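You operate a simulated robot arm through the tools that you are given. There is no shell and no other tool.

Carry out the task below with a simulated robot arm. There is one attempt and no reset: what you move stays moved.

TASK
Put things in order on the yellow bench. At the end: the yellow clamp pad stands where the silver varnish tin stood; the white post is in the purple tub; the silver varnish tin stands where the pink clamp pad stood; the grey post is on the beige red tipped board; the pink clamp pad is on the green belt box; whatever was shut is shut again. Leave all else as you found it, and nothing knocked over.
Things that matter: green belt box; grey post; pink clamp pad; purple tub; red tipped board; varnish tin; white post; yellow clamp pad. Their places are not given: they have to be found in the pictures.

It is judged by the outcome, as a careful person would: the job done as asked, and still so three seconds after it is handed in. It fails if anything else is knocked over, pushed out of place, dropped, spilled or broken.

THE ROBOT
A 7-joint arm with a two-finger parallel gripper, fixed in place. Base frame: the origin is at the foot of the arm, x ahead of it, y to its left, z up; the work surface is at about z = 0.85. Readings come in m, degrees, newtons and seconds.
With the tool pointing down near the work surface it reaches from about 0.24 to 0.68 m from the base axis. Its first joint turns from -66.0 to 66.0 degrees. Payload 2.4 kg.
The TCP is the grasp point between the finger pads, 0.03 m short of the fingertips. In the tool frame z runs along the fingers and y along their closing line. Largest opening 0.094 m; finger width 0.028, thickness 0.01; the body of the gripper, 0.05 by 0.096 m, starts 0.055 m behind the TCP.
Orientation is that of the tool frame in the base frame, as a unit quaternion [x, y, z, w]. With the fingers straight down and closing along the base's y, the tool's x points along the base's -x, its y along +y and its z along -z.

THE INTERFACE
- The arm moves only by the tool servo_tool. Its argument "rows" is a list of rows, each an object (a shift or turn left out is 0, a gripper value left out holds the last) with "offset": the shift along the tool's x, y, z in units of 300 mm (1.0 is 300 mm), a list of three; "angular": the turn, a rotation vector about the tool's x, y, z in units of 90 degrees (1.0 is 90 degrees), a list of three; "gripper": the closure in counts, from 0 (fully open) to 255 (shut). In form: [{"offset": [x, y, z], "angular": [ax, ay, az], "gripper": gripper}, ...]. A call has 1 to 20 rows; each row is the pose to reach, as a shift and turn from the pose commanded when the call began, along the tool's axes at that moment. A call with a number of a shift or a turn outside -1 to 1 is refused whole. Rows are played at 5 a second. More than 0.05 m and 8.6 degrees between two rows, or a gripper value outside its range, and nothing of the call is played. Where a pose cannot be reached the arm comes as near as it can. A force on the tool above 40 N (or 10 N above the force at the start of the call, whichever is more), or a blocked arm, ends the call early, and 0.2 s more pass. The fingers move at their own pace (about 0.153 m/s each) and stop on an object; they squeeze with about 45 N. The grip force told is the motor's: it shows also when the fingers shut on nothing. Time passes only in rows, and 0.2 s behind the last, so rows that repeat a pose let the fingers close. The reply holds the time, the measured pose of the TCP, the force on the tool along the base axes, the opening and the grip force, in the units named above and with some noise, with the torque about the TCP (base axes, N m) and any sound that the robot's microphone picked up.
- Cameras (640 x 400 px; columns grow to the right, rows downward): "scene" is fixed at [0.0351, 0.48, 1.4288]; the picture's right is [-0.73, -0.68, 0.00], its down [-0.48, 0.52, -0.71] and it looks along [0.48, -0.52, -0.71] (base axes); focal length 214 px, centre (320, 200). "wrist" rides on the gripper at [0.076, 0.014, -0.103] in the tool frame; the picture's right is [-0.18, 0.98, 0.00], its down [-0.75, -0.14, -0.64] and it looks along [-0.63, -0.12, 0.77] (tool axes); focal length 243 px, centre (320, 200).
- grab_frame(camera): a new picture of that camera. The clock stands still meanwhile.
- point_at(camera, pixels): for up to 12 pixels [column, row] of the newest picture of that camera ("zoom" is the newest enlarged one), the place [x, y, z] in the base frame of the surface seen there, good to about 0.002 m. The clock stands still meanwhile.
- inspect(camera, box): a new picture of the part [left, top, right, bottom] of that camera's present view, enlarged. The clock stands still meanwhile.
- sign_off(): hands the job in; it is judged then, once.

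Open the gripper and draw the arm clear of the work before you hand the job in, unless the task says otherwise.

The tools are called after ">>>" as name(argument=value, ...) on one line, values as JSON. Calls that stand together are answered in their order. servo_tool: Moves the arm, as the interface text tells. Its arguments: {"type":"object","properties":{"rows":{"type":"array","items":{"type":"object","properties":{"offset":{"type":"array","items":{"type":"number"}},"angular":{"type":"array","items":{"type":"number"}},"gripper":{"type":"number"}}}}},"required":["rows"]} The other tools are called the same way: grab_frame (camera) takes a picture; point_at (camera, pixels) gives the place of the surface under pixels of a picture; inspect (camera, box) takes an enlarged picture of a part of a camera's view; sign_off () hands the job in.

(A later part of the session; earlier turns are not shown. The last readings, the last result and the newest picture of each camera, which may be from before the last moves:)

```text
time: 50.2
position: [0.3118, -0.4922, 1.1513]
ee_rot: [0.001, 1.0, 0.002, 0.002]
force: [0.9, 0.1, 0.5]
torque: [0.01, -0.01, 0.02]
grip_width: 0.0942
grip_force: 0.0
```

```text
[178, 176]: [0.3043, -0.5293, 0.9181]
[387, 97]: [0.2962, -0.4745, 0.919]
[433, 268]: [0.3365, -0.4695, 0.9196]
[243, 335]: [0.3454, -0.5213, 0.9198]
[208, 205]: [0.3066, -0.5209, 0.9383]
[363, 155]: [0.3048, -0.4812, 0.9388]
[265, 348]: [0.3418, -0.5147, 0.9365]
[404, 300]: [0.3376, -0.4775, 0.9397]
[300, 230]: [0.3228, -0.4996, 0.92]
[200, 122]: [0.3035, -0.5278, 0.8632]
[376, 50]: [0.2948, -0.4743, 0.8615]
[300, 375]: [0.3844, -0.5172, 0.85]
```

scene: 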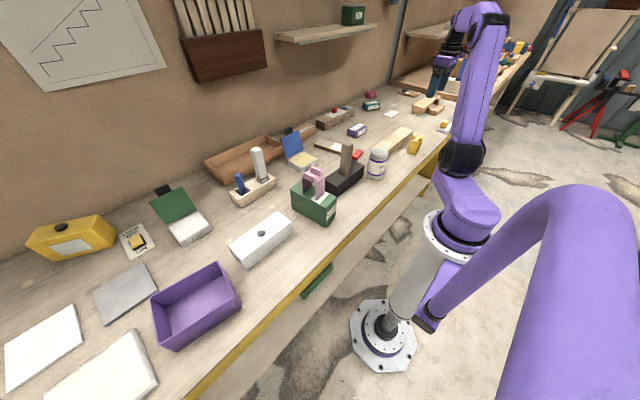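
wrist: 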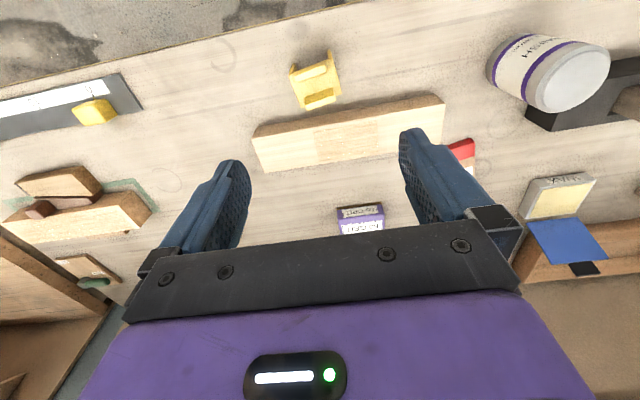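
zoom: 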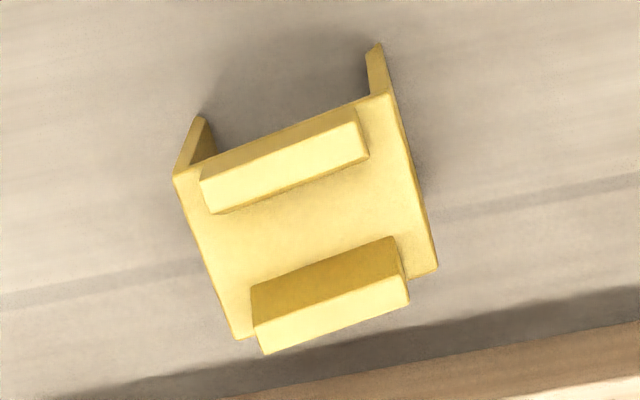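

The yellow pad's centre is (0.3206,-0.4987), turned about +9°. The block's near face is at x≈0.386, which leaves room. I'll centre over it and turn the tool to yaw -81°, with the fingers partly open (0.07).

>>> servo_tool(rows=[{"offset": [-0.0247, -0.0203, 0], "angular": [0, 0, 0.075], "gripper": 62}, {"offset": [-0.0247, -0.0203, 0], "angular": [0, 0, 0.15]}, {"offset": [-0.0247, -0.0203, 0], "angular": [0, 0, 0.225]}, {"offset": [-0.0247, -0.0203, 0], "angular": [0, 0, 0.3]}, {"offset": [-0.0247, -0.0203, 0], "angular": [0, 0, 0.375]}, {"offset": [-0.0247, -0.0203, 0], "angular": [0, 0, 0.45]}, {"offset": [-0.0247, -0.0203, 0], "angular": [0, 0, 0.525]}, {"offset": [-0.0247, -0.0203, 0], "angular": [0, 0, 0.6]}, {"offset": [-0.0247, -0.0203, 0], "angular": [0, 0, 0.675]}, {"offset": [-0.0247, -0.0203, 0], "angular": [0, 0, 0.75]}, {"offset": [-0.0247, -0.0203, 0], "angular": [0, 0, 0.825]}, {"offset": [-0.0247, -0.0203, 0], "angular": [0, 0, 0.9]}, {"offset": [-0.0247, -0.0203, 0], "angular": [0, 0, 0.9]}])

>>> grab_frame(camera="wrist")

>>> grab_frame(camera="scene")

```text
time: 53.0
position: [0.3208, -0.4986, 1.1505]
ee_rot: [0.65, 0.76, 0.002, 0.0]
force: [-0.1, 0.0, 0.0]
torque: [-0.01, 0.01, 0.0]
grip_width: 0.0711
grip_force: 0.0
```

```text
taken
```

wrist: 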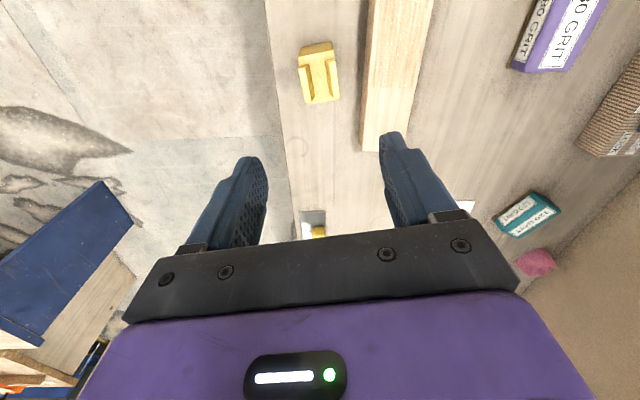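

```text
taken
```

scene: 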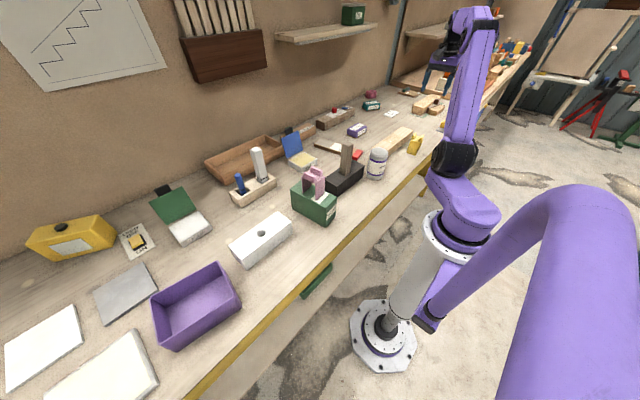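

It's aligned at (0.3208,-0.4986). I'll lower to about z 0.955 and check.

>>> servo_tool(rows=[{"offset": [0, 0, 0.12]}, {"offset": [0, 0, 0.25]}, {"offset": [0, 0, 0.38]}, {"offset": [0, 0, 0.5]}, {"offset": [0, 0, 0.6]}, {"offset": [0, 0, 0.65]}, {"offset": [0, 0, 0.65]}])

>>> grab_frame(camera="wrist")

>>> inspect(camera="scene", box=[370, 80, 470, 180])

```text
time: 54.6
position: [0.3195, -0.4963, 0.9557]
ee_rot: [0.649, 0.76, 0.0, 0.001]
force: [0.5, -0.5, 0.2]
torque: [0.0, -0.03, -0.01]
grip_width: 0.0713
grip_force: 0.1
```

```text
taken
```

wrist: 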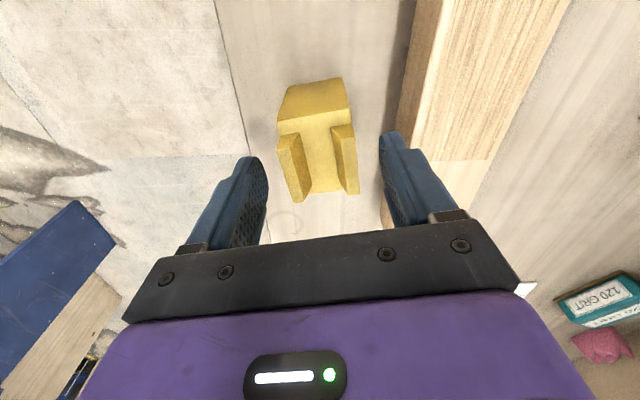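

```text
4.00 times, centred on (420, 130) of scene
```

zoom: 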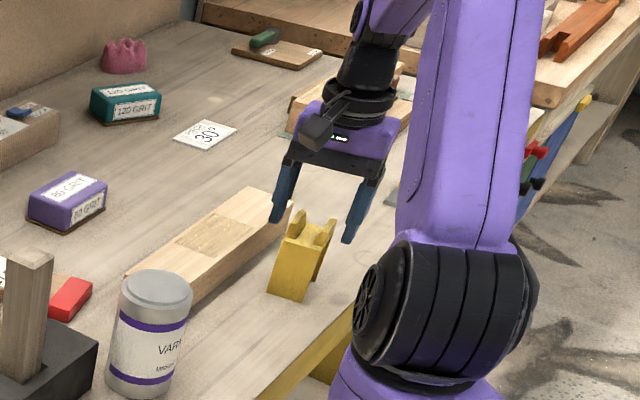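

The pad is centred between the fingers. I'll lower 33 mm and close on the plate and tabs.

>>> servo_tool(rows=[{"offset": [0, 0, 0.05]}, {"offset": [0, 0, 0.09]}, {"offset": [0, 0, 0.11]}, {"offset": [0, 0, 0.11], "gripper": 120}, {"offset": [0, 0, 0.11], "gripper": 255}, {"offset": [0, 0, 0.11], "gripper": 255}, {"offset": [0, 0, 0.11], "gripper": 255}])

>>> grab_frame(camera="wrist")

```text
time: 56.2
position: [0.3208, -0.4968, 0.9223]
ee_rot: [0.649, 0.761, 0.001, -0.001]
force: [-0.5, -0.6, -1.2]
torque: [0.01, -0.05, 0.0]
grip_width: 0.0474
grip_force: 45.2
```

```text
taken
```

wrist: 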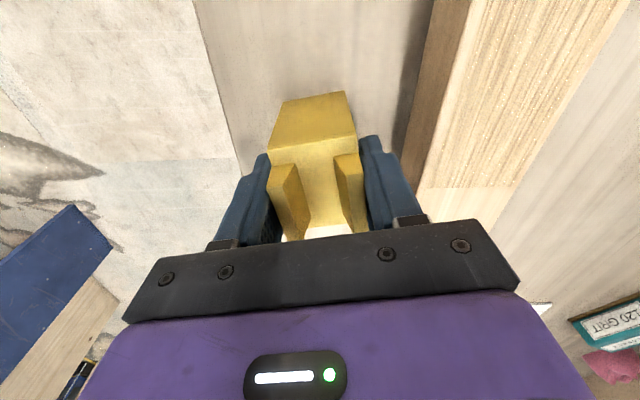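

It's gripped at 0.0474, the same as the pink one. I'll lift to z≈1.15.

>>> servo_tool(rows=[{"offset": [0, 0, -0.02]}, {"offset": [0, 0, -0.06]}, {"offset": [0, 0, -0.12]}, {"offset": [0, 0, -0.22]}, {"offset": [0, 0, -0.34]}, {"offset": [0, 0, -0.46]}, {"offset": [0, 0, -0.58]}, {"offset": [0, 0, -0.7]}, {"offset": [0, 0, -0.76]}, {"offset": [0, 0, -0.76]}])

>>> grab_frame(camera="wrist")

>>> inspect(camera="scene", box=[370, 40, 490, 160])

```text
time: 58.4
position: [0.3212, -0.4961, 1.1531]
ee_rot: [0.649, 0.761, 0.001, 0.0]
force: [-0.2, -0.1, -1.0]
torque: [0.01, -0.06, 0.01]
grip_width: 0.0478
grip_force: 45.2
```

```text
taken
```

wrist: 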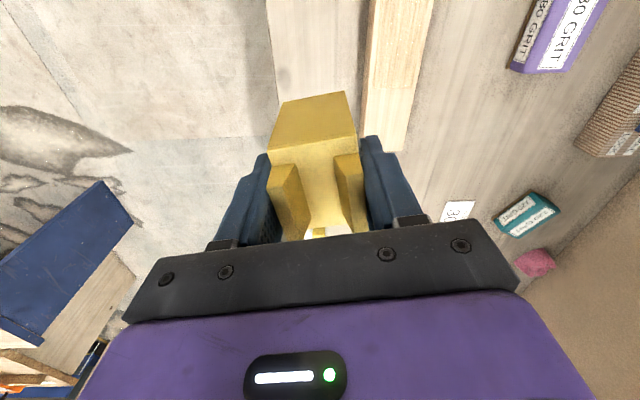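

```text
3.33 times, centred on (430, 100) of scene
```

zoom: 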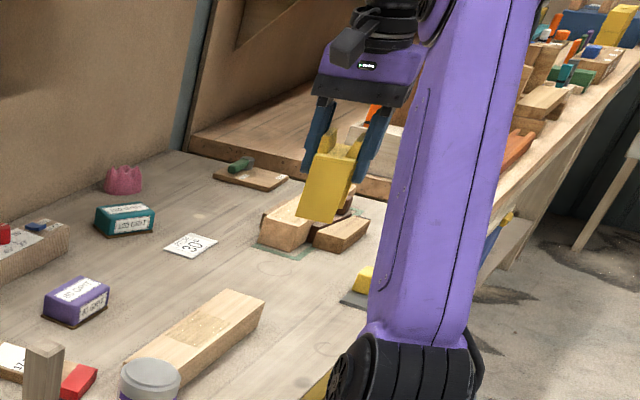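

The yellow pad is held. I'll travel at z≈1.15 toward the tin's old spot in three legs, turning the tool back by 90° in the first.

>>> servo_tool(rows=[{"offset": [0.0736, 0.0323, 0], "angular": [0, 0, -0.0833]}, {"offset": [0.1472, 0.0645, 0], "angular": [0, 0, -0.1667]}, {"offset": [0.2208, 0.0968, 0], "angular": [0, 0, -0.25]}, {"offset": [0.2943, 0.129, 0], "angular": [0, 0, -0.3333]}, {"offset": [0.3679, 0.1613, 0], "angular": [0, 0, -0.4167]}, {"offset": [0.4415, 0.1935, 0], "angular": [0, 0, -0.5]}, {"offset": [0.5151, 0.2258, 0], "angular": [0, 0, -0.5833]}, {"offset": [0.5887, 0.258, 0], "angular": [0, 0, -0.6667]}, {"offset": [0.6623, 0.2903, 0], "angular": [0, 0, -0.75]}, {"offset": [0.7358, 0.3225, 0], "angular": [0, 0, -0.8333]}, {"offset": [0.8094, 0.3548, 0], "angular": [0, 0, -0.9167]}, {"offset": [0.883, 0.387, 0], "angular": [0, 0, -1.0]}, {"offset": [0.883, 0.387, 0], "angular": [0, 0, -1.0]}])

>>> grab_frame(camera="scene")

```text
time: 61.2
position: [0.3934, -0.217, 1.1502]
ee_rot: [-0.08, 0.997, 0.0, 0.001]
force: [0.1, 0.4, -1.3]
torque: [-0.03, 0.0, -0.02]
grip_width: 0.0478
grip_force: 45.5
```

```text
taken
```

scene: 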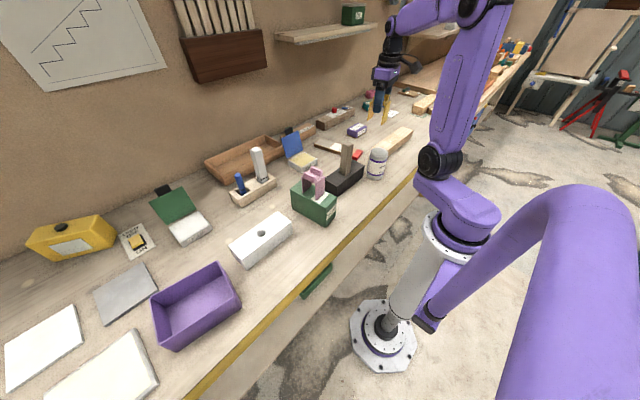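

The first leg is done and the tool is at yaw 9°. Now the second leg.

>>> servo_tool(rows=[{"offset": [-0.0484, 0.1104, 0]}, {"offset": [-0.0968, 0.2208, 0]}, {"offset": [-0.1451, 0.3312, 0]}, {"offset": [-0.1935, 0.4416, 0]}, {"offset": [-0.2419, 0.552, 0]}, {"offset": [-0.2903, 0.6624, 0]}, {"offset": [-0.3386, 0.7728, 0]}, {"offset": [-0.387, 0.8832, 0]}, {"offset": [-0.387, 0.8832, 0]}])

>>> servo_tool(rows=[{"offset": [-0.0484, 0.1104, 0]}, {"offset": [-0.0968, 0.2208, 0]}, {"offset": [-0.1451, 0.3312, 0]}, {"offset": [-0.1935, 0.4416, 0]}, {"offset": [-0.2419, 0.552, 0]}, {"offset": [-0.2903, 0.6624, 0]}, {"offset": [-0.3386, 0.7728, 0]}, {"offset": [-0.387, 0.8832, 0]}, {"offset": [-0.387, 0.8832, 0]}])

>>> grab_frame(camera="scene")

>>> grab_frame(camera="wrist")

```text
time: 63.2
position: [0.4667, 0.0642, 1.1496]
ee_rot: [-0.078, 0.997, 0.0, 0.001]
force: [-0.4, -0.2, -1.0]
torque: [-0.02, -0.02, -0.02]
grip_width: 0.0477
grip_force: 45.2
```

```text
time: 65.2
position: [0.5397, 0.3418, 1.1489]
ee_rot: [-0.078, 0.997, 0.0, 0.001]
force: [1.1, 0.1, -0.7]
torque: [-0.01, 0.0, 0.01]
grip_width: 0.0476
grip_force: 45.0
```

```text
taken
```

scene: 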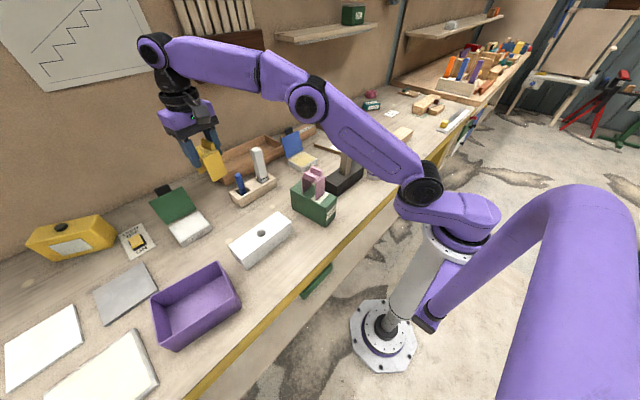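

```text
taken
```

wrist: 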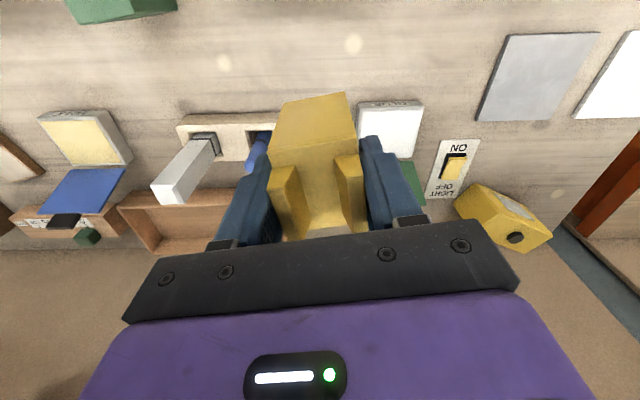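

I'm exactly over the tin's old spot (0.540,0.342). I'll lower 0.22 m, then do the last millimetres by feel.

>>> servo_tool(rows=[{"offset": [0, 0, 0.1]}, {"offset": [0, 0, 0.22]}, {"offset": [0, 0, 0.34]}, {"offset": [0, 0, 0.46]}, {"offset": [0, 0, 0.57]}, {"offset": [0, 0, 0.66]}, {"offset": [0, 0, 0.71]}, {"offset": [0, 0, 0.733]}, {"offset": [0, 0, 0.733]}])

>>> inspect(camera="scene", box=[150, 130, 310, 250])

```text
time: 67.2
position: [0.5423, 0.3416, 0.9337]
ee_rot: [-0.079, 0.997, -0.001, 0.001]
force: [-0.2, -0.6, -1.0]
torque: [0.0, -0.01, 0.0]
grip_width: 0.0479
grip_force: 44.9
```

```text
3.33 times, centred on (230, 190) of scene
```

zoom: 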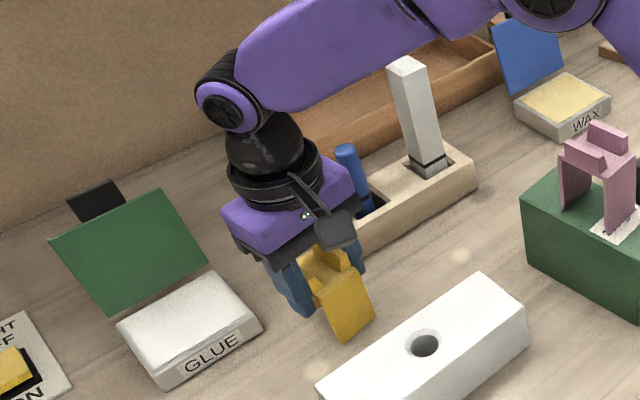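

About 9 mm to go; I'll lower in small steps.

>>> servo_tool(rows=[{"offset": [0, 0, 0.008]}, {"offset": [0, 0, 0.016]}, {"offset": [0, 0, 0.021]}, {"offset": [0, 0, 0.021]}])

```text
time: 68.2
position: [0.5398, 0.3423, 0.9278]
ee_rot: [-0.078, 0.997, 0.002, 0.0]
force: [0.6, 0.1, -1.4]
torque: [-0.04, 0.0, 0.0]
grip_width: 0.0479
grip_force: 45.0
```

There's no contact at 0.9278. I'll go 3 mm more.

>>> servo_tool(rows=[{"offset": [0, 0, 0.005]}, {"offset": [0, 0, 0.01]}, {"offset": [0, 0, 0.01]}])

```text
time: 69.0
position: [0.5417, 0.3412, 0.9232]
ee_rot: [-0.078, 0.997, 0.001, 0.001]
force: [-0.2, 1.8, -1.1]
torque: [0.01, 0.02, -0.03]
grip_width: 0.0477
grip_force: 45.2
```

Still free. I'll take another 1.5 mm.

>>> servo_tool(rows=[{"offset": [0, 0, 0.0025]}, {"offset": [0, 0, 0.005]}, {"offset": [0, 0, 0.005]}])

```text
time: 69.8
position: [0.5399, 0.3411, 0.9215]
ee_rot: [-0.078, 0.997, 0.001, 0.001]
force: [-2.1, -2.7, 9.5]
torque: [-0.25, 0.42, 0.03]
grip_width: 0.0478
grip_force: 45.3
```

There's contact (about 10 N). I'll open the fingers and rise.

>>> servo_tool(rows=[{"offset": [0, 0, -0.001]}, {"offset": [0, 0, -0.001], "gripper": 110}, {"offset": [0, 0, -0.001], "gripper": 50}, {"offset": [0, 0, -0.001], "gripper": 0}, {"offset": [0, 0, -0.06], "gripper": 0}, {"offset": [0, 0, -0.16], "gripper": 0}, {"offset": [0, 0, -0.3], "gripper": 0}, {"offset": [0, 0, -0.45], "gripper": 0}, {"offset": [0, 0, -0.6], "gripper": 0}, {"offset": [0, 0, -0.75], "gripper": 0}, {"offset": [0, 0, -0.75], "gripper": 0}])

>>> inspect(camera="scene", box=[150, 130, 310, 250])

>>> grab_frame(camera="wrist")

```text
time: 72.2
position: [0.5395, 0.3401, 1.1454]
ee_rot: [-0.078, 0.997, 0.0, 0.0]
force: [-0.1, -0.2, 0.1]
torque: [0.03, 0.03, -0.02]
grip_width: 0.0938
grip_force: 0.0
```

```text
3.33 times, centred on (230, 190) of scene
```

zoom: 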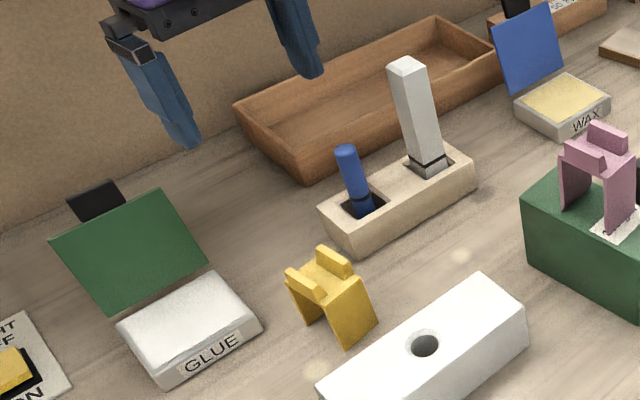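

```text
taken
```

wrist: 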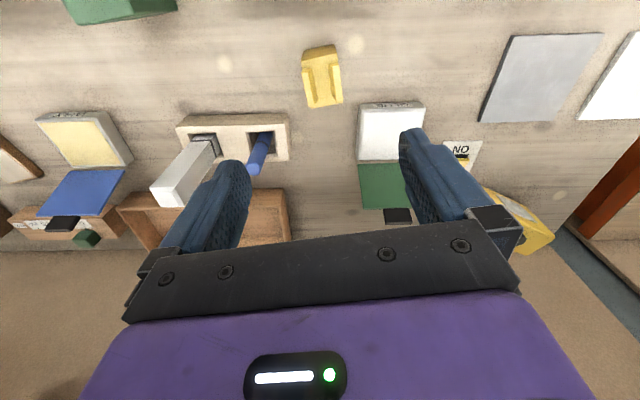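

The yellow pad stands where the tin stood. Now I'll move over toward the white post in the beige holder, keeping high.

>>> servo_tool(rows=[{"offset": [-0.0282, -0.1077, -0.0111], "angular": [0, 0, 0.02]}, {"offset": [-0.0564, -0.2153, -0.0222], "angular": [0, 0, 0.04]}, {"offset": [-0.0847, -0.323, -0.0333], "angular": [0, 0, 0.06]}, {"offset": [-0.1129, -0.4307, -0.0445], "angular": [0, 0, 0.08]}, {"offset": [-0.1411, -0.5383, -0.0556], "angular": [0, 0, 0.1]}, {"offset": [-0.1693, -0.646, -0.0667], "angular": [0, 0, 0.1]}, {"offset": [-0.1693, -0.646, -0.0667], "angular": [0, 0, 0.1]}])

>>> grab_frame(camera="wrist")

>>> grab_frame(camera="scene")

```text
time: 73.8
position: [0.6185, 0.1567, 1.1678]
ee_rot: [0.0, 1.0, 0.001, 0.001]
force: [0.2, 0.4, -0.4]
torque: [-0.01, -0.01, 0.01]
grip_width: 0.094
grip_force: 0.0
```

```text
taken
```

wrist: 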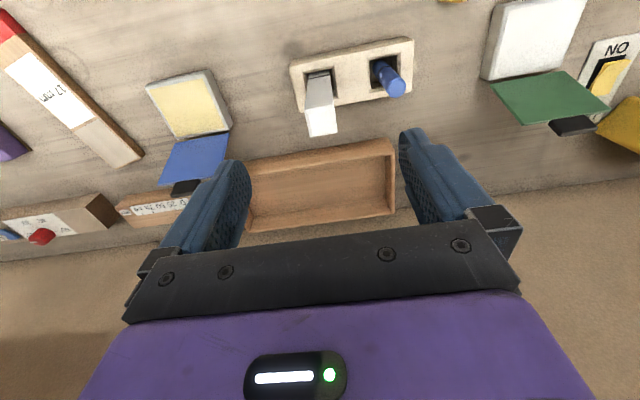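

```text
taken
```

scene: 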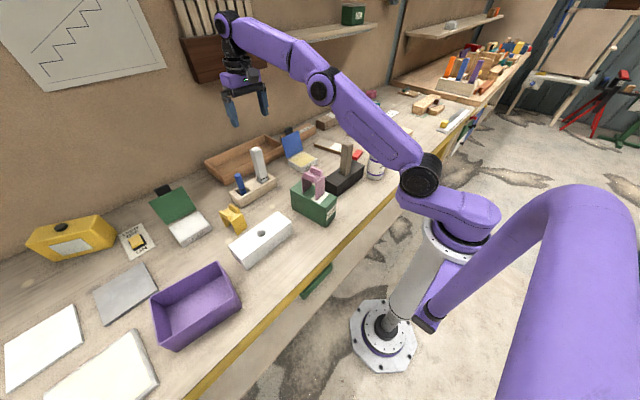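

The white post top is at wrist (322,123) and the blue one is at (397,85). I'll zoom in and measure the white post's top and sides.

>>> inspect(camera="wrist", box=[280, 40, 376, 150])

>>> inspect(camera="wrist", box=[290, 60, 354, 140])

>>> point_at(camera="zoom", pixels=[[168, 280], [230, 250], [150, 190], [180, 140], [240, 300], [200, 350], [150, 340], [250, 345], [200, 200], [220, 320], [170, 100], [140, 90]])

```text
3.64 times, centred on (328, 95) of wrist
```

zoom: 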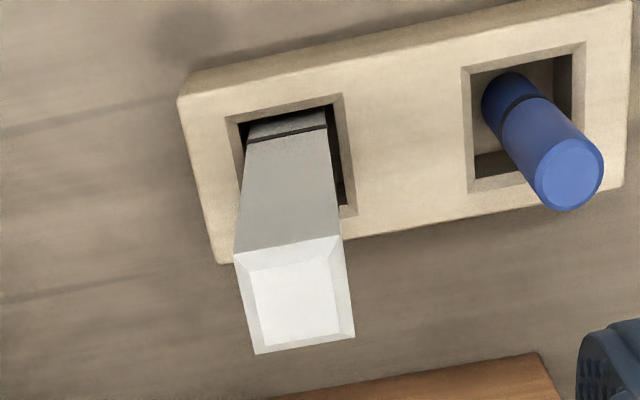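

```text
5.00 times, centred on (322, 100) of wrist
```

zoom: 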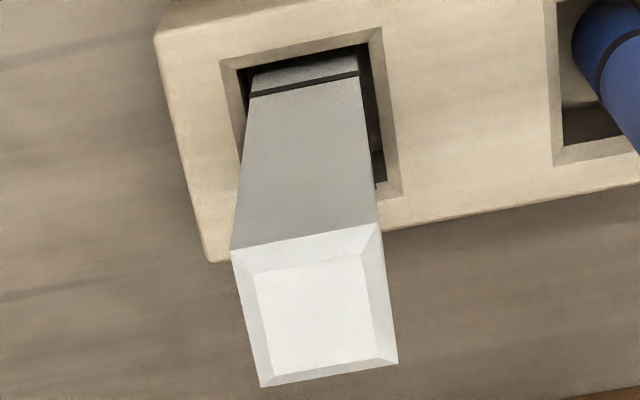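

```text
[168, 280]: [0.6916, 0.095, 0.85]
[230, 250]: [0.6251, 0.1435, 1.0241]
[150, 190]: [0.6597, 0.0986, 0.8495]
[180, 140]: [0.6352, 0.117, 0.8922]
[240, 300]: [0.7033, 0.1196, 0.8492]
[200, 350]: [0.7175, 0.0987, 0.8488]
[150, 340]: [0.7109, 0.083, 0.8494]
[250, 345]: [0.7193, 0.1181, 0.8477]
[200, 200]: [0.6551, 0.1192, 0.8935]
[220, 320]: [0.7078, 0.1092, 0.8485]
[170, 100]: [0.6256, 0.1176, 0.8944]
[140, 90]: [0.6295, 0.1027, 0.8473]
```

I'll measure the top's corners as seen in this zoom: (235,255), (377,228), (395,362) and (262,383), plus points on the side faces and holder.

>>> point_at(camera="zoom", pixels=[[236, 254], [375, 230], [392, 360], [264, 381], [320, 310], [260, 110], [350, 100], [245, 180], [365, 180], [300, 92], [300, 75], [340, 70]])

>>> point_at(camera="wrist", pixels=[[385, 65], [396, 85], [404, 92], [390, 92], [378, 60], [385, 75], [412, 75], [412, 40], [292, 66], [304, 112]])

```text
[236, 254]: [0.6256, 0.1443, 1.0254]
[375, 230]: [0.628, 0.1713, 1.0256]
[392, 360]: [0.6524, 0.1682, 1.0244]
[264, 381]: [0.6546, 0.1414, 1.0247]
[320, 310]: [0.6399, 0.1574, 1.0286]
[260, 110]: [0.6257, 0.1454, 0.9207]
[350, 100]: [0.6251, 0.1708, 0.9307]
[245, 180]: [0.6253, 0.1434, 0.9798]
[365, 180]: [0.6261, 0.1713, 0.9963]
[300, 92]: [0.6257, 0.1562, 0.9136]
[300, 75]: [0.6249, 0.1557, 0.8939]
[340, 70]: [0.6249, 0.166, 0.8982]
```

```text
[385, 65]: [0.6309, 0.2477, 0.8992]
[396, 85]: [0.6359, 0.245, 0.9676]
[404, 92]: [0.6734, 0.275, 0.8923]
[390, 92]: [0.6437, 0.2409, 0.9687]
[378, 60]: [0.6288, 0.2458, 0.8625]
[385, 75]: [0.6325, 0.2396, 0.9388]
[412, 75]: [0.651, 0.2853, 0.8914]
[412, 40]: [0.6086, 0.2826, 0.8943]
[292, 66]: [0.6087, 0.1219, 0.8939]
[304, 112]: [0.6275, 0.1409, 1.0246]
```

The white post is a 28 mm square centred at (0.6395,0.157), top z 1.0286, at yaw ≈0. I'll move over it and lower so the tips are just above its top.

>>> servo_tool(rows=[{"offset": [-0.03, 0, 0.03], "gripper": 0}, {"offset": [-0.068, 0, 0.1]}, {"offset": [-0.068, 0, 0.2]}, {"offset": [-0.068, 0, 0.3]}, {"offset": [-0.068, 0, 0.3]}])

>>> grab_frame(camera="wrist")

>>> inspect(camera="scene", box=[190, 80, 330, 200])

```text
time: 75.0
position: [0.6409, 0.1596, 1.0771]
ee_rot: [0.0, 1.0, 0.001, 0.001]
force: [0.7, -0.1, -0.5]
torque: [-0.01, -0.01, 0.02]
grip_width: 0.0941
grip_force: 0.0
out of reach, approached as far as the arm can: row 2
```

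```text
taken
```

wrist: 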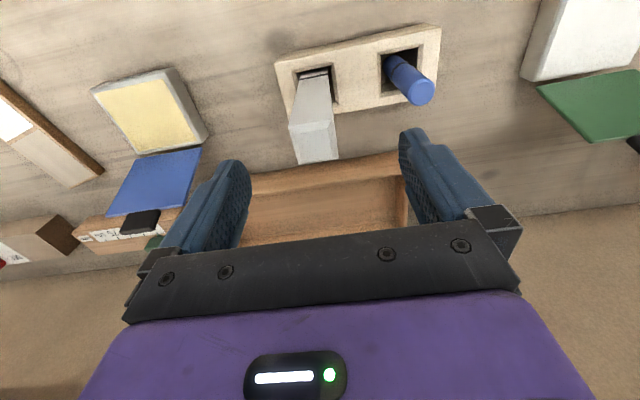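

```text
3.33 times, centred on (260, 140) of scene
```

zoom: 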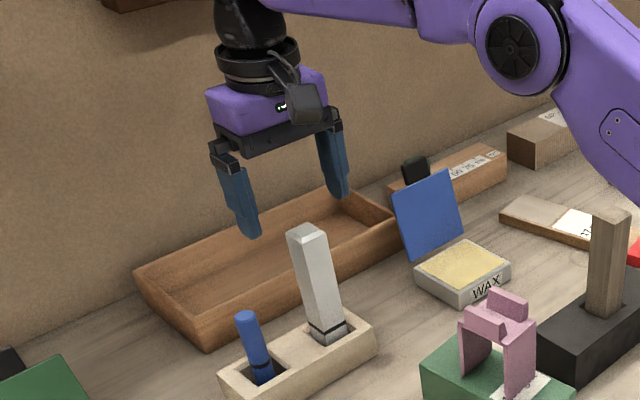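

Row 2 was just out of reach at that height, but the arm is now over the post. I'll check fingertips against the post for alignment.

>>> point_at(camera="wrist", pixels=[[240, 165], [248, 178], [402, 135], [405, 150], [292, 122], [334, 120], [300, 160], [336, 157], [316, 140], [432, 95], [415, 90], [420, 70]])

```text
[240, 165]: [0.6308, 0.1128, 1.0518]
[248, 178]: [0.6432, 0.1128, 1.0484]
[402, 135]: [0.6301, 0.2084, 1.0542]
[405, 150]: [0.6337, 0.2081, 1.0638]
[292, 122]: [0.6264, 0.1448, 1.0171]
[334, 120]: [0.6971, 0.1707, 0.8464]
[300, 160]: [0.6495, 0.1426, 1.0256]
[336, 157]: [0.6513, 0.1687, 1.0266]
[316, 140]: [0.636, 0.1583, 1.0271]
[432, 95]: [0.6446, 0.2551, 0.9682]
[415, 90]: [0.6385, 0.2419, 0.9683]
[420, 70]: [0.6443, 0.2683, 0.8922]
```

The finger midpoint is y 0.1605 and the post centre is 0.157. I'll shift 3.5 mm toward -y and lower to z≈1.0.

>>> servo_tool(rows=[{"offset": [0, -0.0117, 0.04]}, {"offset": [0, -0.0117, 0.11]}, {"offset": [0, -0.0117, 0.18]}, {"offset": [0, -0.0117, 0.24]}, {"offset": [0, -0.0117, 0.26]}, {"offset": [0, -0.0117, 0.26]}])

>>> grab_frame(camera="wrist")

>>> inspect(camera="scene", box=[190, 80, 330, 200])

```text
time: 76.4
position: [0.6417, 0.1544, 0.9987]
ee_rot: [0.001, 1.0, 0.0, 0.001]
force: [0.4, 0.2, 0.5]
torque: [0.02, -0.01, 0.01]
grip_width: 0.0941
grip_force: 0.1
```

```text
taken
```

wrist: 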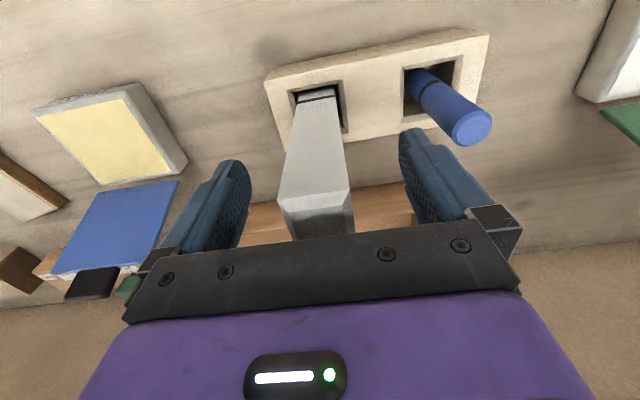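

```text
3.33 times, centred on (260, 140) of scene
```

zoom: 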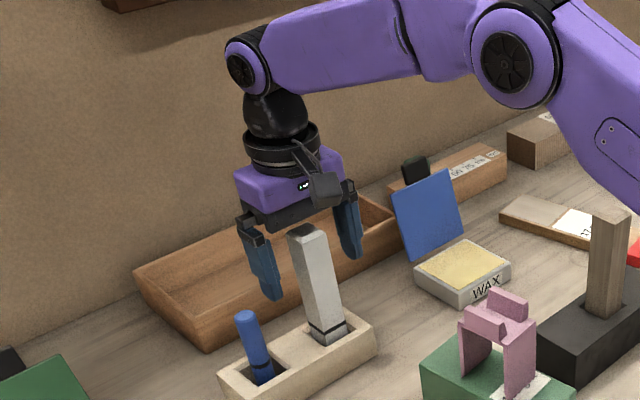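

The post sits between the fingers and the blue post is clear. I'll close.

>>> servo_tool(rows=[{"offset": [0, 0, 0], "gripper": 130}, {"offset": [0, 0, 0], "gripper": 255}, {"offset": [0, 0, 0], "gripper": 255}, {"offset": [0, 0, 0], "gripper": 255}])

>>> grab_frame(camera="wrist")

```text
time: 77.4
position: [0.6415, 0.1555, 0.9984]
ee_rot: [0.0, 1.0, 0.001, 0.001]
force: [-0.3, -1.3, 0.2]
torque: [-0.04, -0.02, 0.0]
grip_width: 0.0337
grip_force: 45.0
```

```text
taken
```

wrist: 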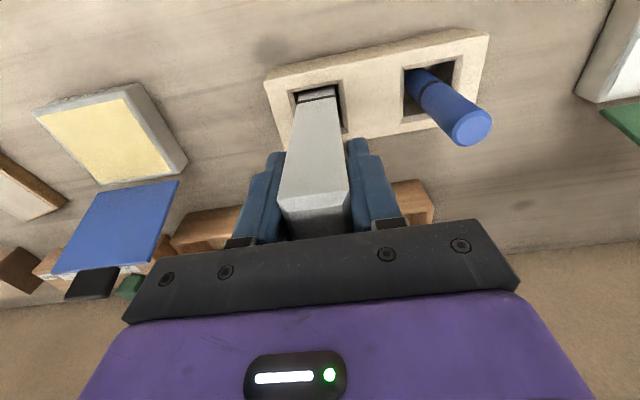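

It's gripped. I'll lift straight up slowly by 25 mm, watching the force and whether the holder stays put.

>>> servo_tool(rows=[{"offset": [0, 0, -0.015]}, {"offset": [0, 0, -0.035]}, {"offset": [0, 0, -0.06]}, {"offset": [0, 0, -0.0833]}, {"offset": [0, 0, -0.0833]}])

>>> grab_frame(camera="wrist")

>>> inspect(camera="scene", box=[190, 110, 310, 210])

```text
time: 78.6
position: [0.6426, 0.1542, 1.0232]
ee_rot: [0.0, 1.0, 0.001, 0.001]
force: [0.3, -0.5, 0.0]
torque: [0.0, -0.01, 0.0]
grip_width: 0.0333
grip_force: 44.6
```

```text
taken
```

wrist: 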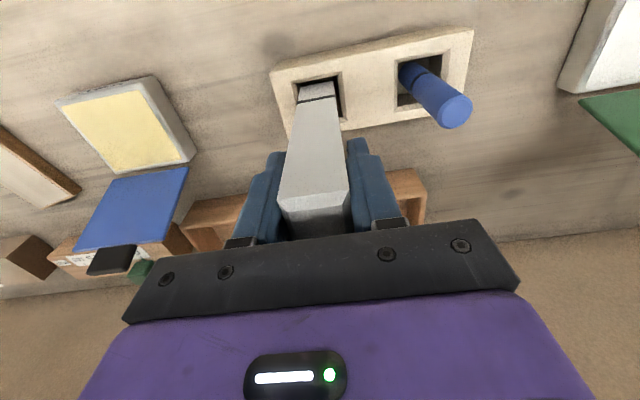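

```text
4.00 times, centred on (250, 160) of scene
```

zoom: 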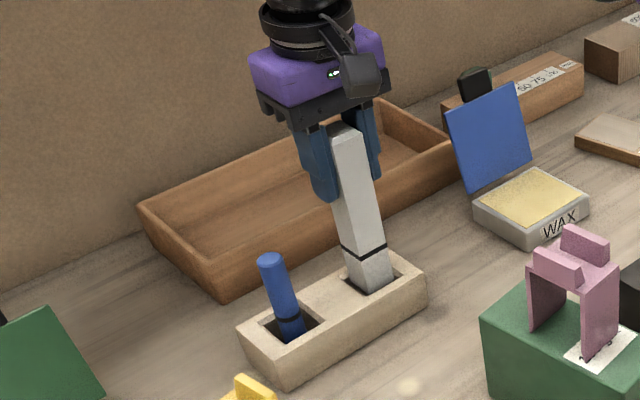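

The post slides out and the holder stays put. I'll lift 35 mm more, then check the bottom is out.

>>> servo_tool(rows=[{"offset": [0, 0, -0.04]}, {"offset": [0, 0, -0.08]}, {"offset": [0, 0, -0.1167]}, {"offset": [0, 0, -0.1167]}])

>>> inspect(camera="scene", box=[190, 110, 310, 210])

```text
time: 79.6
position: [0.6401, 0.1544, 1.059]
ee_rot: [0.0, 1.0, 0.001, 0.001]
force: [0.7, 0.4, -0.1]
torque: [0.02, 0.03, 0.01]
grip_width: 0.0331
grip_force: 45.2
```

```text
4.00 times, centred on (250, 160) of scene
```

zoom: 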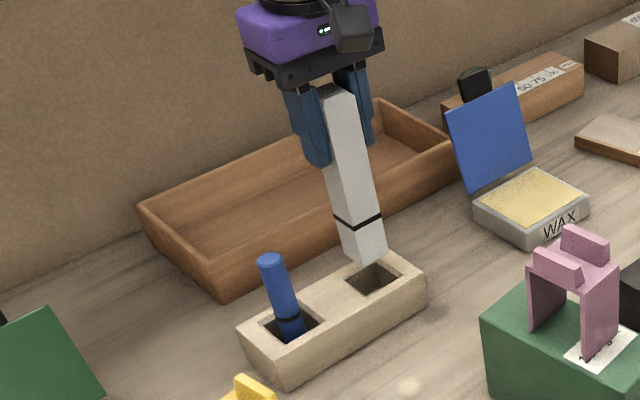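

The bottom looks to be just out of the hole. I'll measure its height.

>>> point_at(camera="zoom", pixels=[[360, 260], [372, 256], [350, 250], [383, 246], [345, 225], [365, 215], [375, 280], [355, 230]])

```text
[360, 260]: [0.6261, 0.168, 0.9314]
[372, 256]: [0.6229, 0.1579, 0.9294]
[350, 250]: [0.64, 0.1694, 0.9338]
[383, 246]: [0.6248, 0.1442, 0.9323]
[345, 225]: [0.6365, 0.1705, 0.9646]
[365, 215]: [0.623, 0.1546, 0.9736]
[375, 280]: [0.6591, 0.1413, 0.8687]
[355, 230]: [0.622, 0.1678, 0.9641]
```

The bottom is at 0.930 with the TCP at 1.0585, so the post is 0.16 long and reaches 0.1295 below the TCP. I'll move inward and up, then head toward the tub.

>>> servo_tool(rows=[{"offset": [0.03, 0, -0.06]}, {"offset": [0.09, 0, -0.15]}, {"offset": [0.15, 0, -0.24]}, {"offset": [0.2, 0, -0.31]}, {"offset": [0.25, 0.087, -0.31]}, {"offset": [0.31, 0.191, -0.31]}, {"offset": [0.37, 0.295, -0.31]}, {"offset": [0.43, 0.4, -0.31]}, {"offset": [0.49, 0.504, -0.31]}, {"offset": [0.55, 0.609, -0.31]}, {"offset": [0.55, 0.609, -0.31]}])

>>> grab_frame(camera="scene")

```text
time: 82.0
position: [0.4748, 0.3363, 1.1534]
ee_rot: [0.001, 1.0, 0.002, 0.001]
force: [0.1, -0.4, -0.7]
torque: [-0.01, 0.02, -0.01]
grip_width: 0.0335
grip_force: 44.8
```

```text
taken
```

scene: 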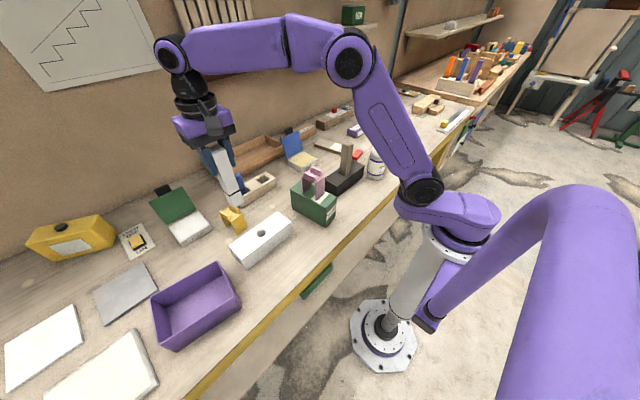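

I'm on the way at (0.475,0.336). I'll continue to above the tub at (0.37,0.52), turning 10° to match the tub.

>>> servo_tool(rows=[{"offset": [0.0583, 0.102, 0], "angular": [0, 0, 0.02]}, {"offset": [0.1167, 0.204, 0], "angular": [0, 0, 0.04]}, {"offset": [0.175, 0.306, 0], "angular": [0, 0, 0.06]}, {"offset": [0.2333, 0.408, 0], "angular": [0, 0, 0.08]}, {"offset": [0.2917, 0.51, 0], "angular": [0, 0, 0.1]}, {"offset": [0.35, 0.612, 0], "angular": [0, 0, 0.111]}, {"offset": [0.35, 0.612, 0], "angular": [0, 0, 0.111]}])

>>> grab_frame(camera="scene")

>>> grab_frame(camera="wrist")

```text
time: 83.6
position: [0.3696, 0.5223, 1.1524]
ee_rot: [0.088, 0.996, 0.001, 0.001]
force: [-0.4, 0.2, 0.0]
torque: [-0.01, 0.03, 0.01]
grip_width: 0.0336
grip_force: 45.0
```

```text
taken
```

scene: 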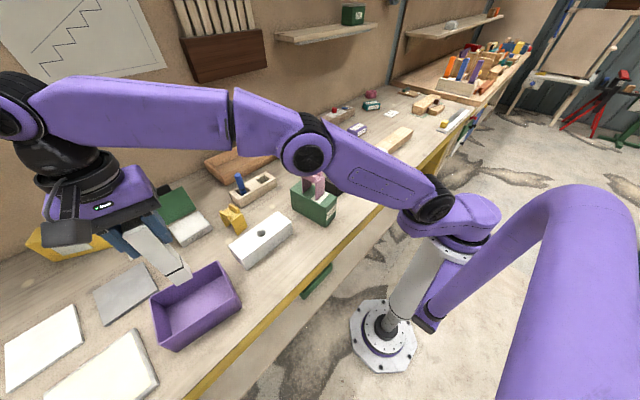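

```text
taken
```

wrist: 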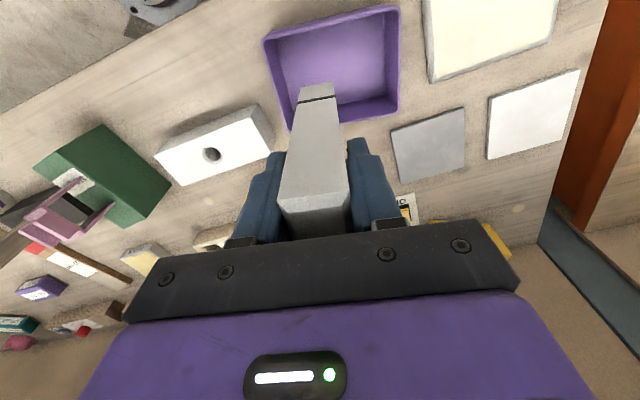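

I'll verify the tub's rim and floor positions from this view before lowering.

>>> point_at(camera="wrist", pixels=[[266, 42], [397, 10], [397, 108], [291, 128], [345, 60], [300, 70], [370, 90], [280, 60], [360, 40], [318, 90], [300, 92], [335, 88]])

```text
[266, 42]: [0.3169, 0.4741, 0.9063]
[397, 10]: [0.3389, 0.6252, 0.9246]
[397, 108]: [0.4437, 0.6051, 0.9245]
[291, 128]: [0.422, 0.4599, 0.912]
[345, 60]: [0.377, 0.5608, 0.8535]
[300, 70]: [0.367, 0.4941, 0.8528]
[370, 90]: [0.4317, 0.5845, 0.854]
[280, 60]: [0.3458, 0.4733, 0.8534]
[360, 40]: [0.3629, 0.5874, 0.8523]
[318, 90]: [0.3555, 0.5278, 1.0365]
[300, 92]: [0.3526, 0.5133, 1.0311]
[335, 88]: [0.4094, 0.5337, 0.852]
```

The tub interior surrounds (0.37,0.522) well, with its floor at z≈0.853. I'll lower 0.16 m, leaving about 1 cm.

>>> servo_tool(rows=[{"offset": [0, 0, 0.09]}, {"offset": [0, 0, 0.2]}, {"offset": [0, 0, 0.31]}, {"offset": [0, 0, 0.41]}, {"offset": [0, 0, 0.49]}, {"offset": [0, 0, 0.533]}, {"offset": [0, 0, 0.533]}])

>>> inspect(camera="scene", box=[60, 180, 280, 360])

>>> grab_frame(camera="wrist")

```text
time: 85.2
position: [0.3728, 0.5229, 0.9937]
ee_rot: [0.088, 0.996, 0.003, 0.001]
force: [-1.6, -3.5, 20.7]
torque: [-0.46, 0.41, -0.01]
grip_width: 0.0335
grip_force: 45.0
```

```text
2.22 times, centred on (170, 270) of scene
```

zoom: 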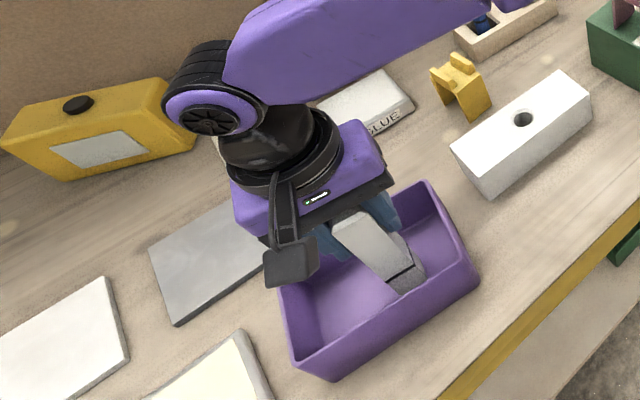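

```text
taken
```

wrist: 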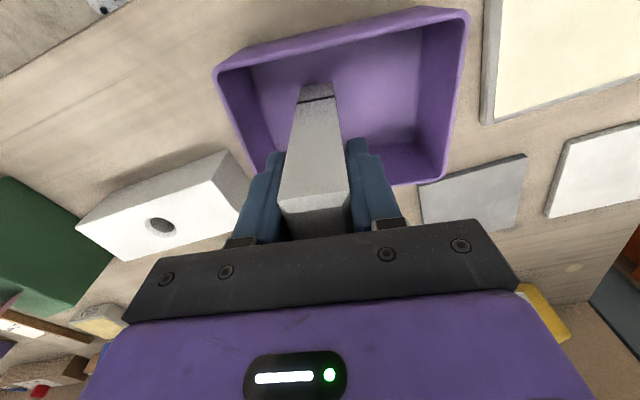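

There's contact already (20 N): the post rests on the tub floor. I'll ease up slightly until the force nearly vanishes, then release.

>>> servo_tool(rows=[{"offset": [0, 0, -0.002]}, {"offset": [0, 0, -0.003]}, {"offset": [0, 0, -0.003]}])

>>> inspect(camera="wrist", box=[240, 60, 400, 180])

```text
time: 86.0
position: [0.3725, 0.5225, 0.9924]
ee_rot: [0.087, 0.996, 0.003, 0.002]
force: [3.3, 4.7, 16.5]
torque: [0.47, -0.37, 0.0]
grip_width: 0.0334
grip_force: 45.1
```

```text
3.33 times, centred on (320, 120) of wrist
```

zoom: 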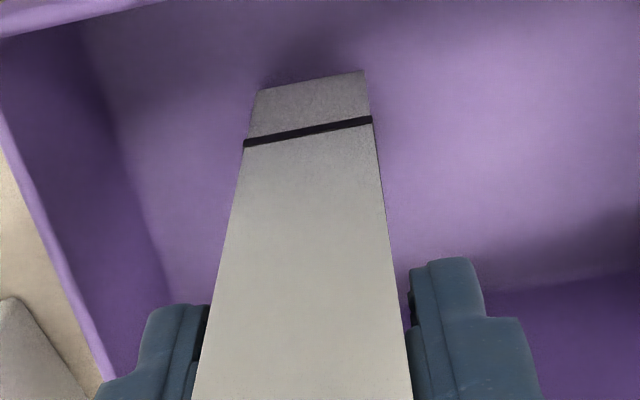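

Still 16 N. I'll ease up another 1 mm.

>>> servo_tool(rows=[{"offset": [0, 0, -0.002]}, {"offset": [0, 0, -0.004]}, {"offset": [0, 0, -0.004]}])

```text
time: 86.8
position: [0.3696, 0.5205, 0.9942]
ee_rot: [0.087, 0.996, -0.001, 0.0]
force: [2.1, 2.2, 7.0]
torque: [0.23, -0.27, 0.02]
grip_width: 0.0336
grip_force: 44.8
```

7 N now. I'll ease up half a millimetre more.

>>> servo_tool(rows=[{"offset": [0, 0, -0.001]}, {"offset": [0, 0, -0.002]}, {"offset": [0, 0, -0.002]}])

>>> inspect(camera="scene", box=[120, 220, 260, 350])

```text
time: 87.6
position: [0.3716, 0.5211, 0.9955]
ee_rot: [0.087, 0.996, 0.0, 0.001]
force: [0.3, -0.4, -1.0]
torque: [0.0, -0.01, -0.01]
grip_width: 0.0336
grip_force: 45.1
```

```text
3.08 times, centred on (190, 285) of scene
```

zoom: 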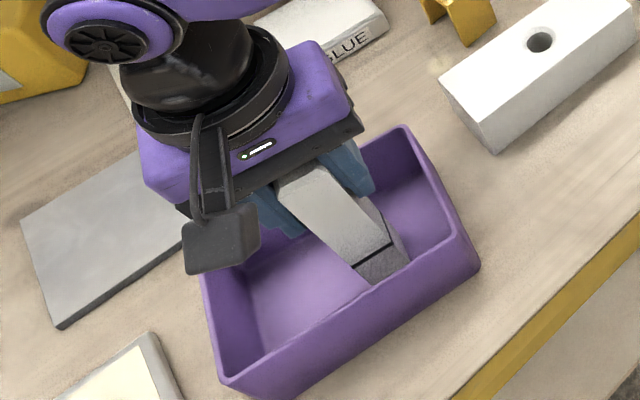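

Now it's force-free, just at the floor. I'll open gently, wait, and look before rising.

>>> servo_tool(rows=[{"offset": [0, 0, 0], "gripper": 155}, {"offset": [0, 0, 0], "gripper": 140}, {"offset": [0, 0, 0], "gripper": 110}, {"offset": [0, 0, 0], "gripper": 60}, {"offset": [0, 0, 0], "gripper": 0}, {"offset": [0, 0, 0], "gripper": 0}])

>>> grab_frame(camera="wrist")

>>> inspect(camera="scene", box=[120, 220, 260, 350])

```text
time: 89.0
position: [0.3727, 0.5217, 0.995]
ee_rot: [0.088, 0.996, 0.001, 0.001]
force: [0.8, 1.0, 0.0]
torque: [0.01, -0.02, -0.01]
grip_width: 0.094
grip_force: 0.1
```

```text
taken
```

wrist: 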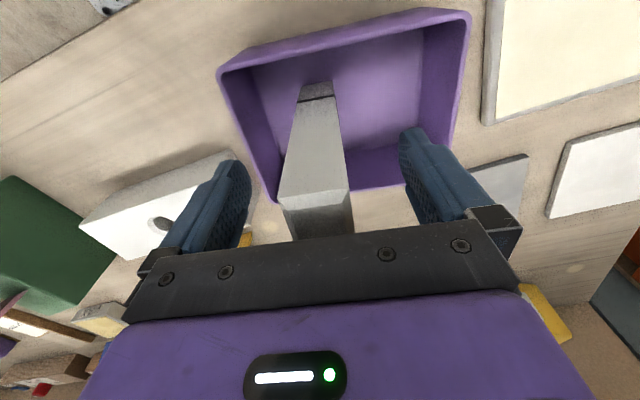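

```text
3.08 times, centred on (190, 285) of scene
```

zoom: 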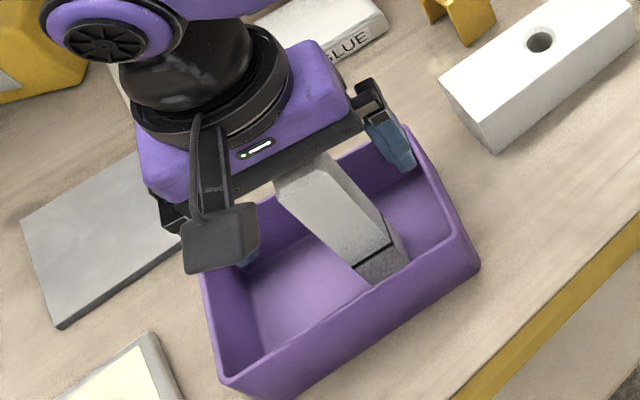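

The post stands free in the tub. I'll rise straight up well clear of it.

>>> servo_tool(rows=[{"offset": [0, 0, -0.05]}, {"offset": [0, 0, -0.13]}, {"offset": [0, 0, -0.24]}, {"offset": [0, 0, -0.36]}, {"offset": [0, 0, -0.48]}, {"offset": [0, 0, -0.55]}, {"offset": [0, 0, -0.55]}])

>>> grab_frame(camera="wrist")

>>> grab_frame(camera="scene")

```text
time: 90.6
position: [0.3698, 0.5199, 1.1623]
ee_rot: [0.088, 0.996, 0.0, 0.0]
force: [0.1, 0.0, 0.1]
torque: [-0.01, 0.01, -0.01]
grip_width: 0.0938
grip_force: 0.0
```

```text
taken
```

wrist: 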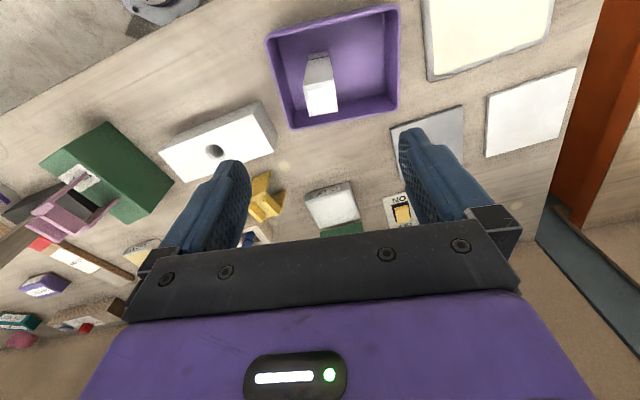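

```text
taken
```

scene: 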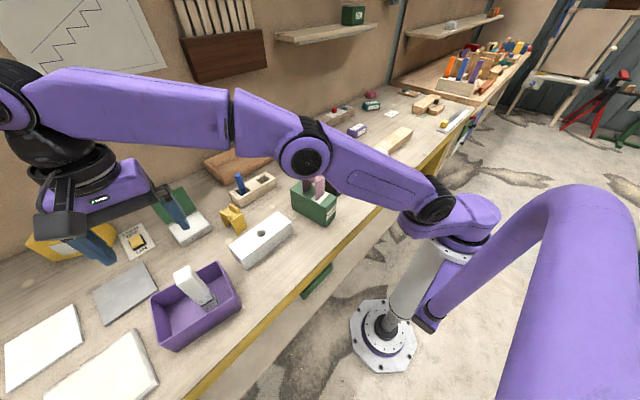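

The white post stands upright in the tub. Now I'll travel back high toward the black block with the grey post.

>>> servo_tool(rows=[{"offset": [-0.0281, -0.122, 0]}, {"offset": [-0.0562, -0.2439, 0]}, {"offset": [-0.0843, -0.3659, 0]}, {"offset": [-0.1124, -0.4879, 0]}, {"offset": [-0.1404, -0.6098, 0]}, {"offset": [-0.1685, -0.7318, 0]}, {"offset": [-0.1966, -0.8537, 0]}, {"offset": [-0.2247, -0.9757, 0]}, {"offset": [-0.2247, -0.9757, 0]}])

>>> servo_tool(rows=[{"offset": [-0.0281, -0.122, 0], "angular": [0, 0, -0.014]}, {"offset": [-0.0562, -0.2439, 0], "angular": [0, 0, -0.028]}, {"offset": [-0.0843, -0.3659, 0], "angular": [0, 0, -0.042]}, {"offset": [-0.1124, -0.4879, 0], "angular": [0, 0, -0.056]}, {"offset": [-0.1404, -0.6098, 0], "angular": [0, 0, -0.07]}, {"offset": [-0.1685, -0.7318, 0], "angular": [0, 0, -0.084]}, {"offset": [-0.1966, -0.8537, 0], "angular": [0, 0, -0.098]}, {"offset": [-0.2247, -0.9757, 0], "angular": [0, 0, -0.112]}, {"offset": [-0.2247, -0.9757, 0], "angular": [0, 0, -0.112]}])

>>> grab_frame(camera="wrist")

>>> grab_frame(camera="scene")

```text
time: 92.6
position: [0.3856, 0.2203, 1.159]
ee_rot: [0.088, 0.996, 0.001, 0.001]
force: [1.7, -0.2, 0.4]
torque: [0.02, -0.01, -0.03]
grip_width: 0.0938
grip_force: 0.0
```

```text
time: 94.6
position: [0.4004, -0.0781, 1.1578]
ee_rot: [-0.001, 1.0, 0.0, 0.001]
force: [0.5, 0.2, 0.4]
torque: [-0.01, 0.03, 0.02]
grip_width: 0.0941
grip_force: 0.1
```

```text
taken
```

wrist: 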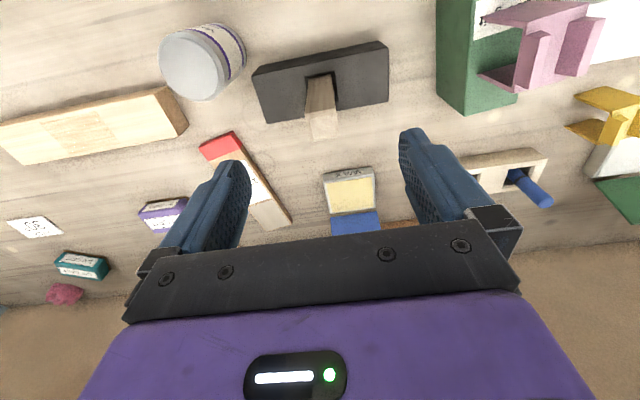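

```text
taken
```

scene: 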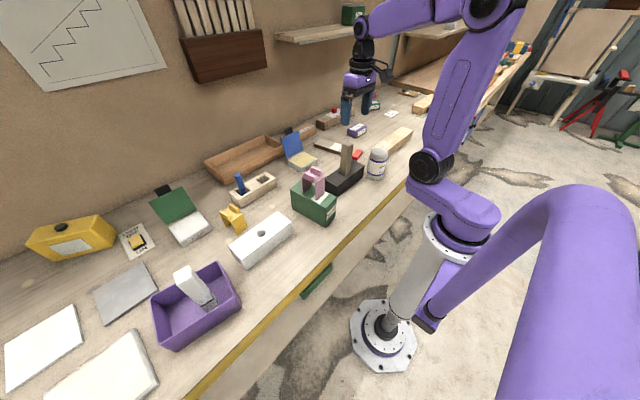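

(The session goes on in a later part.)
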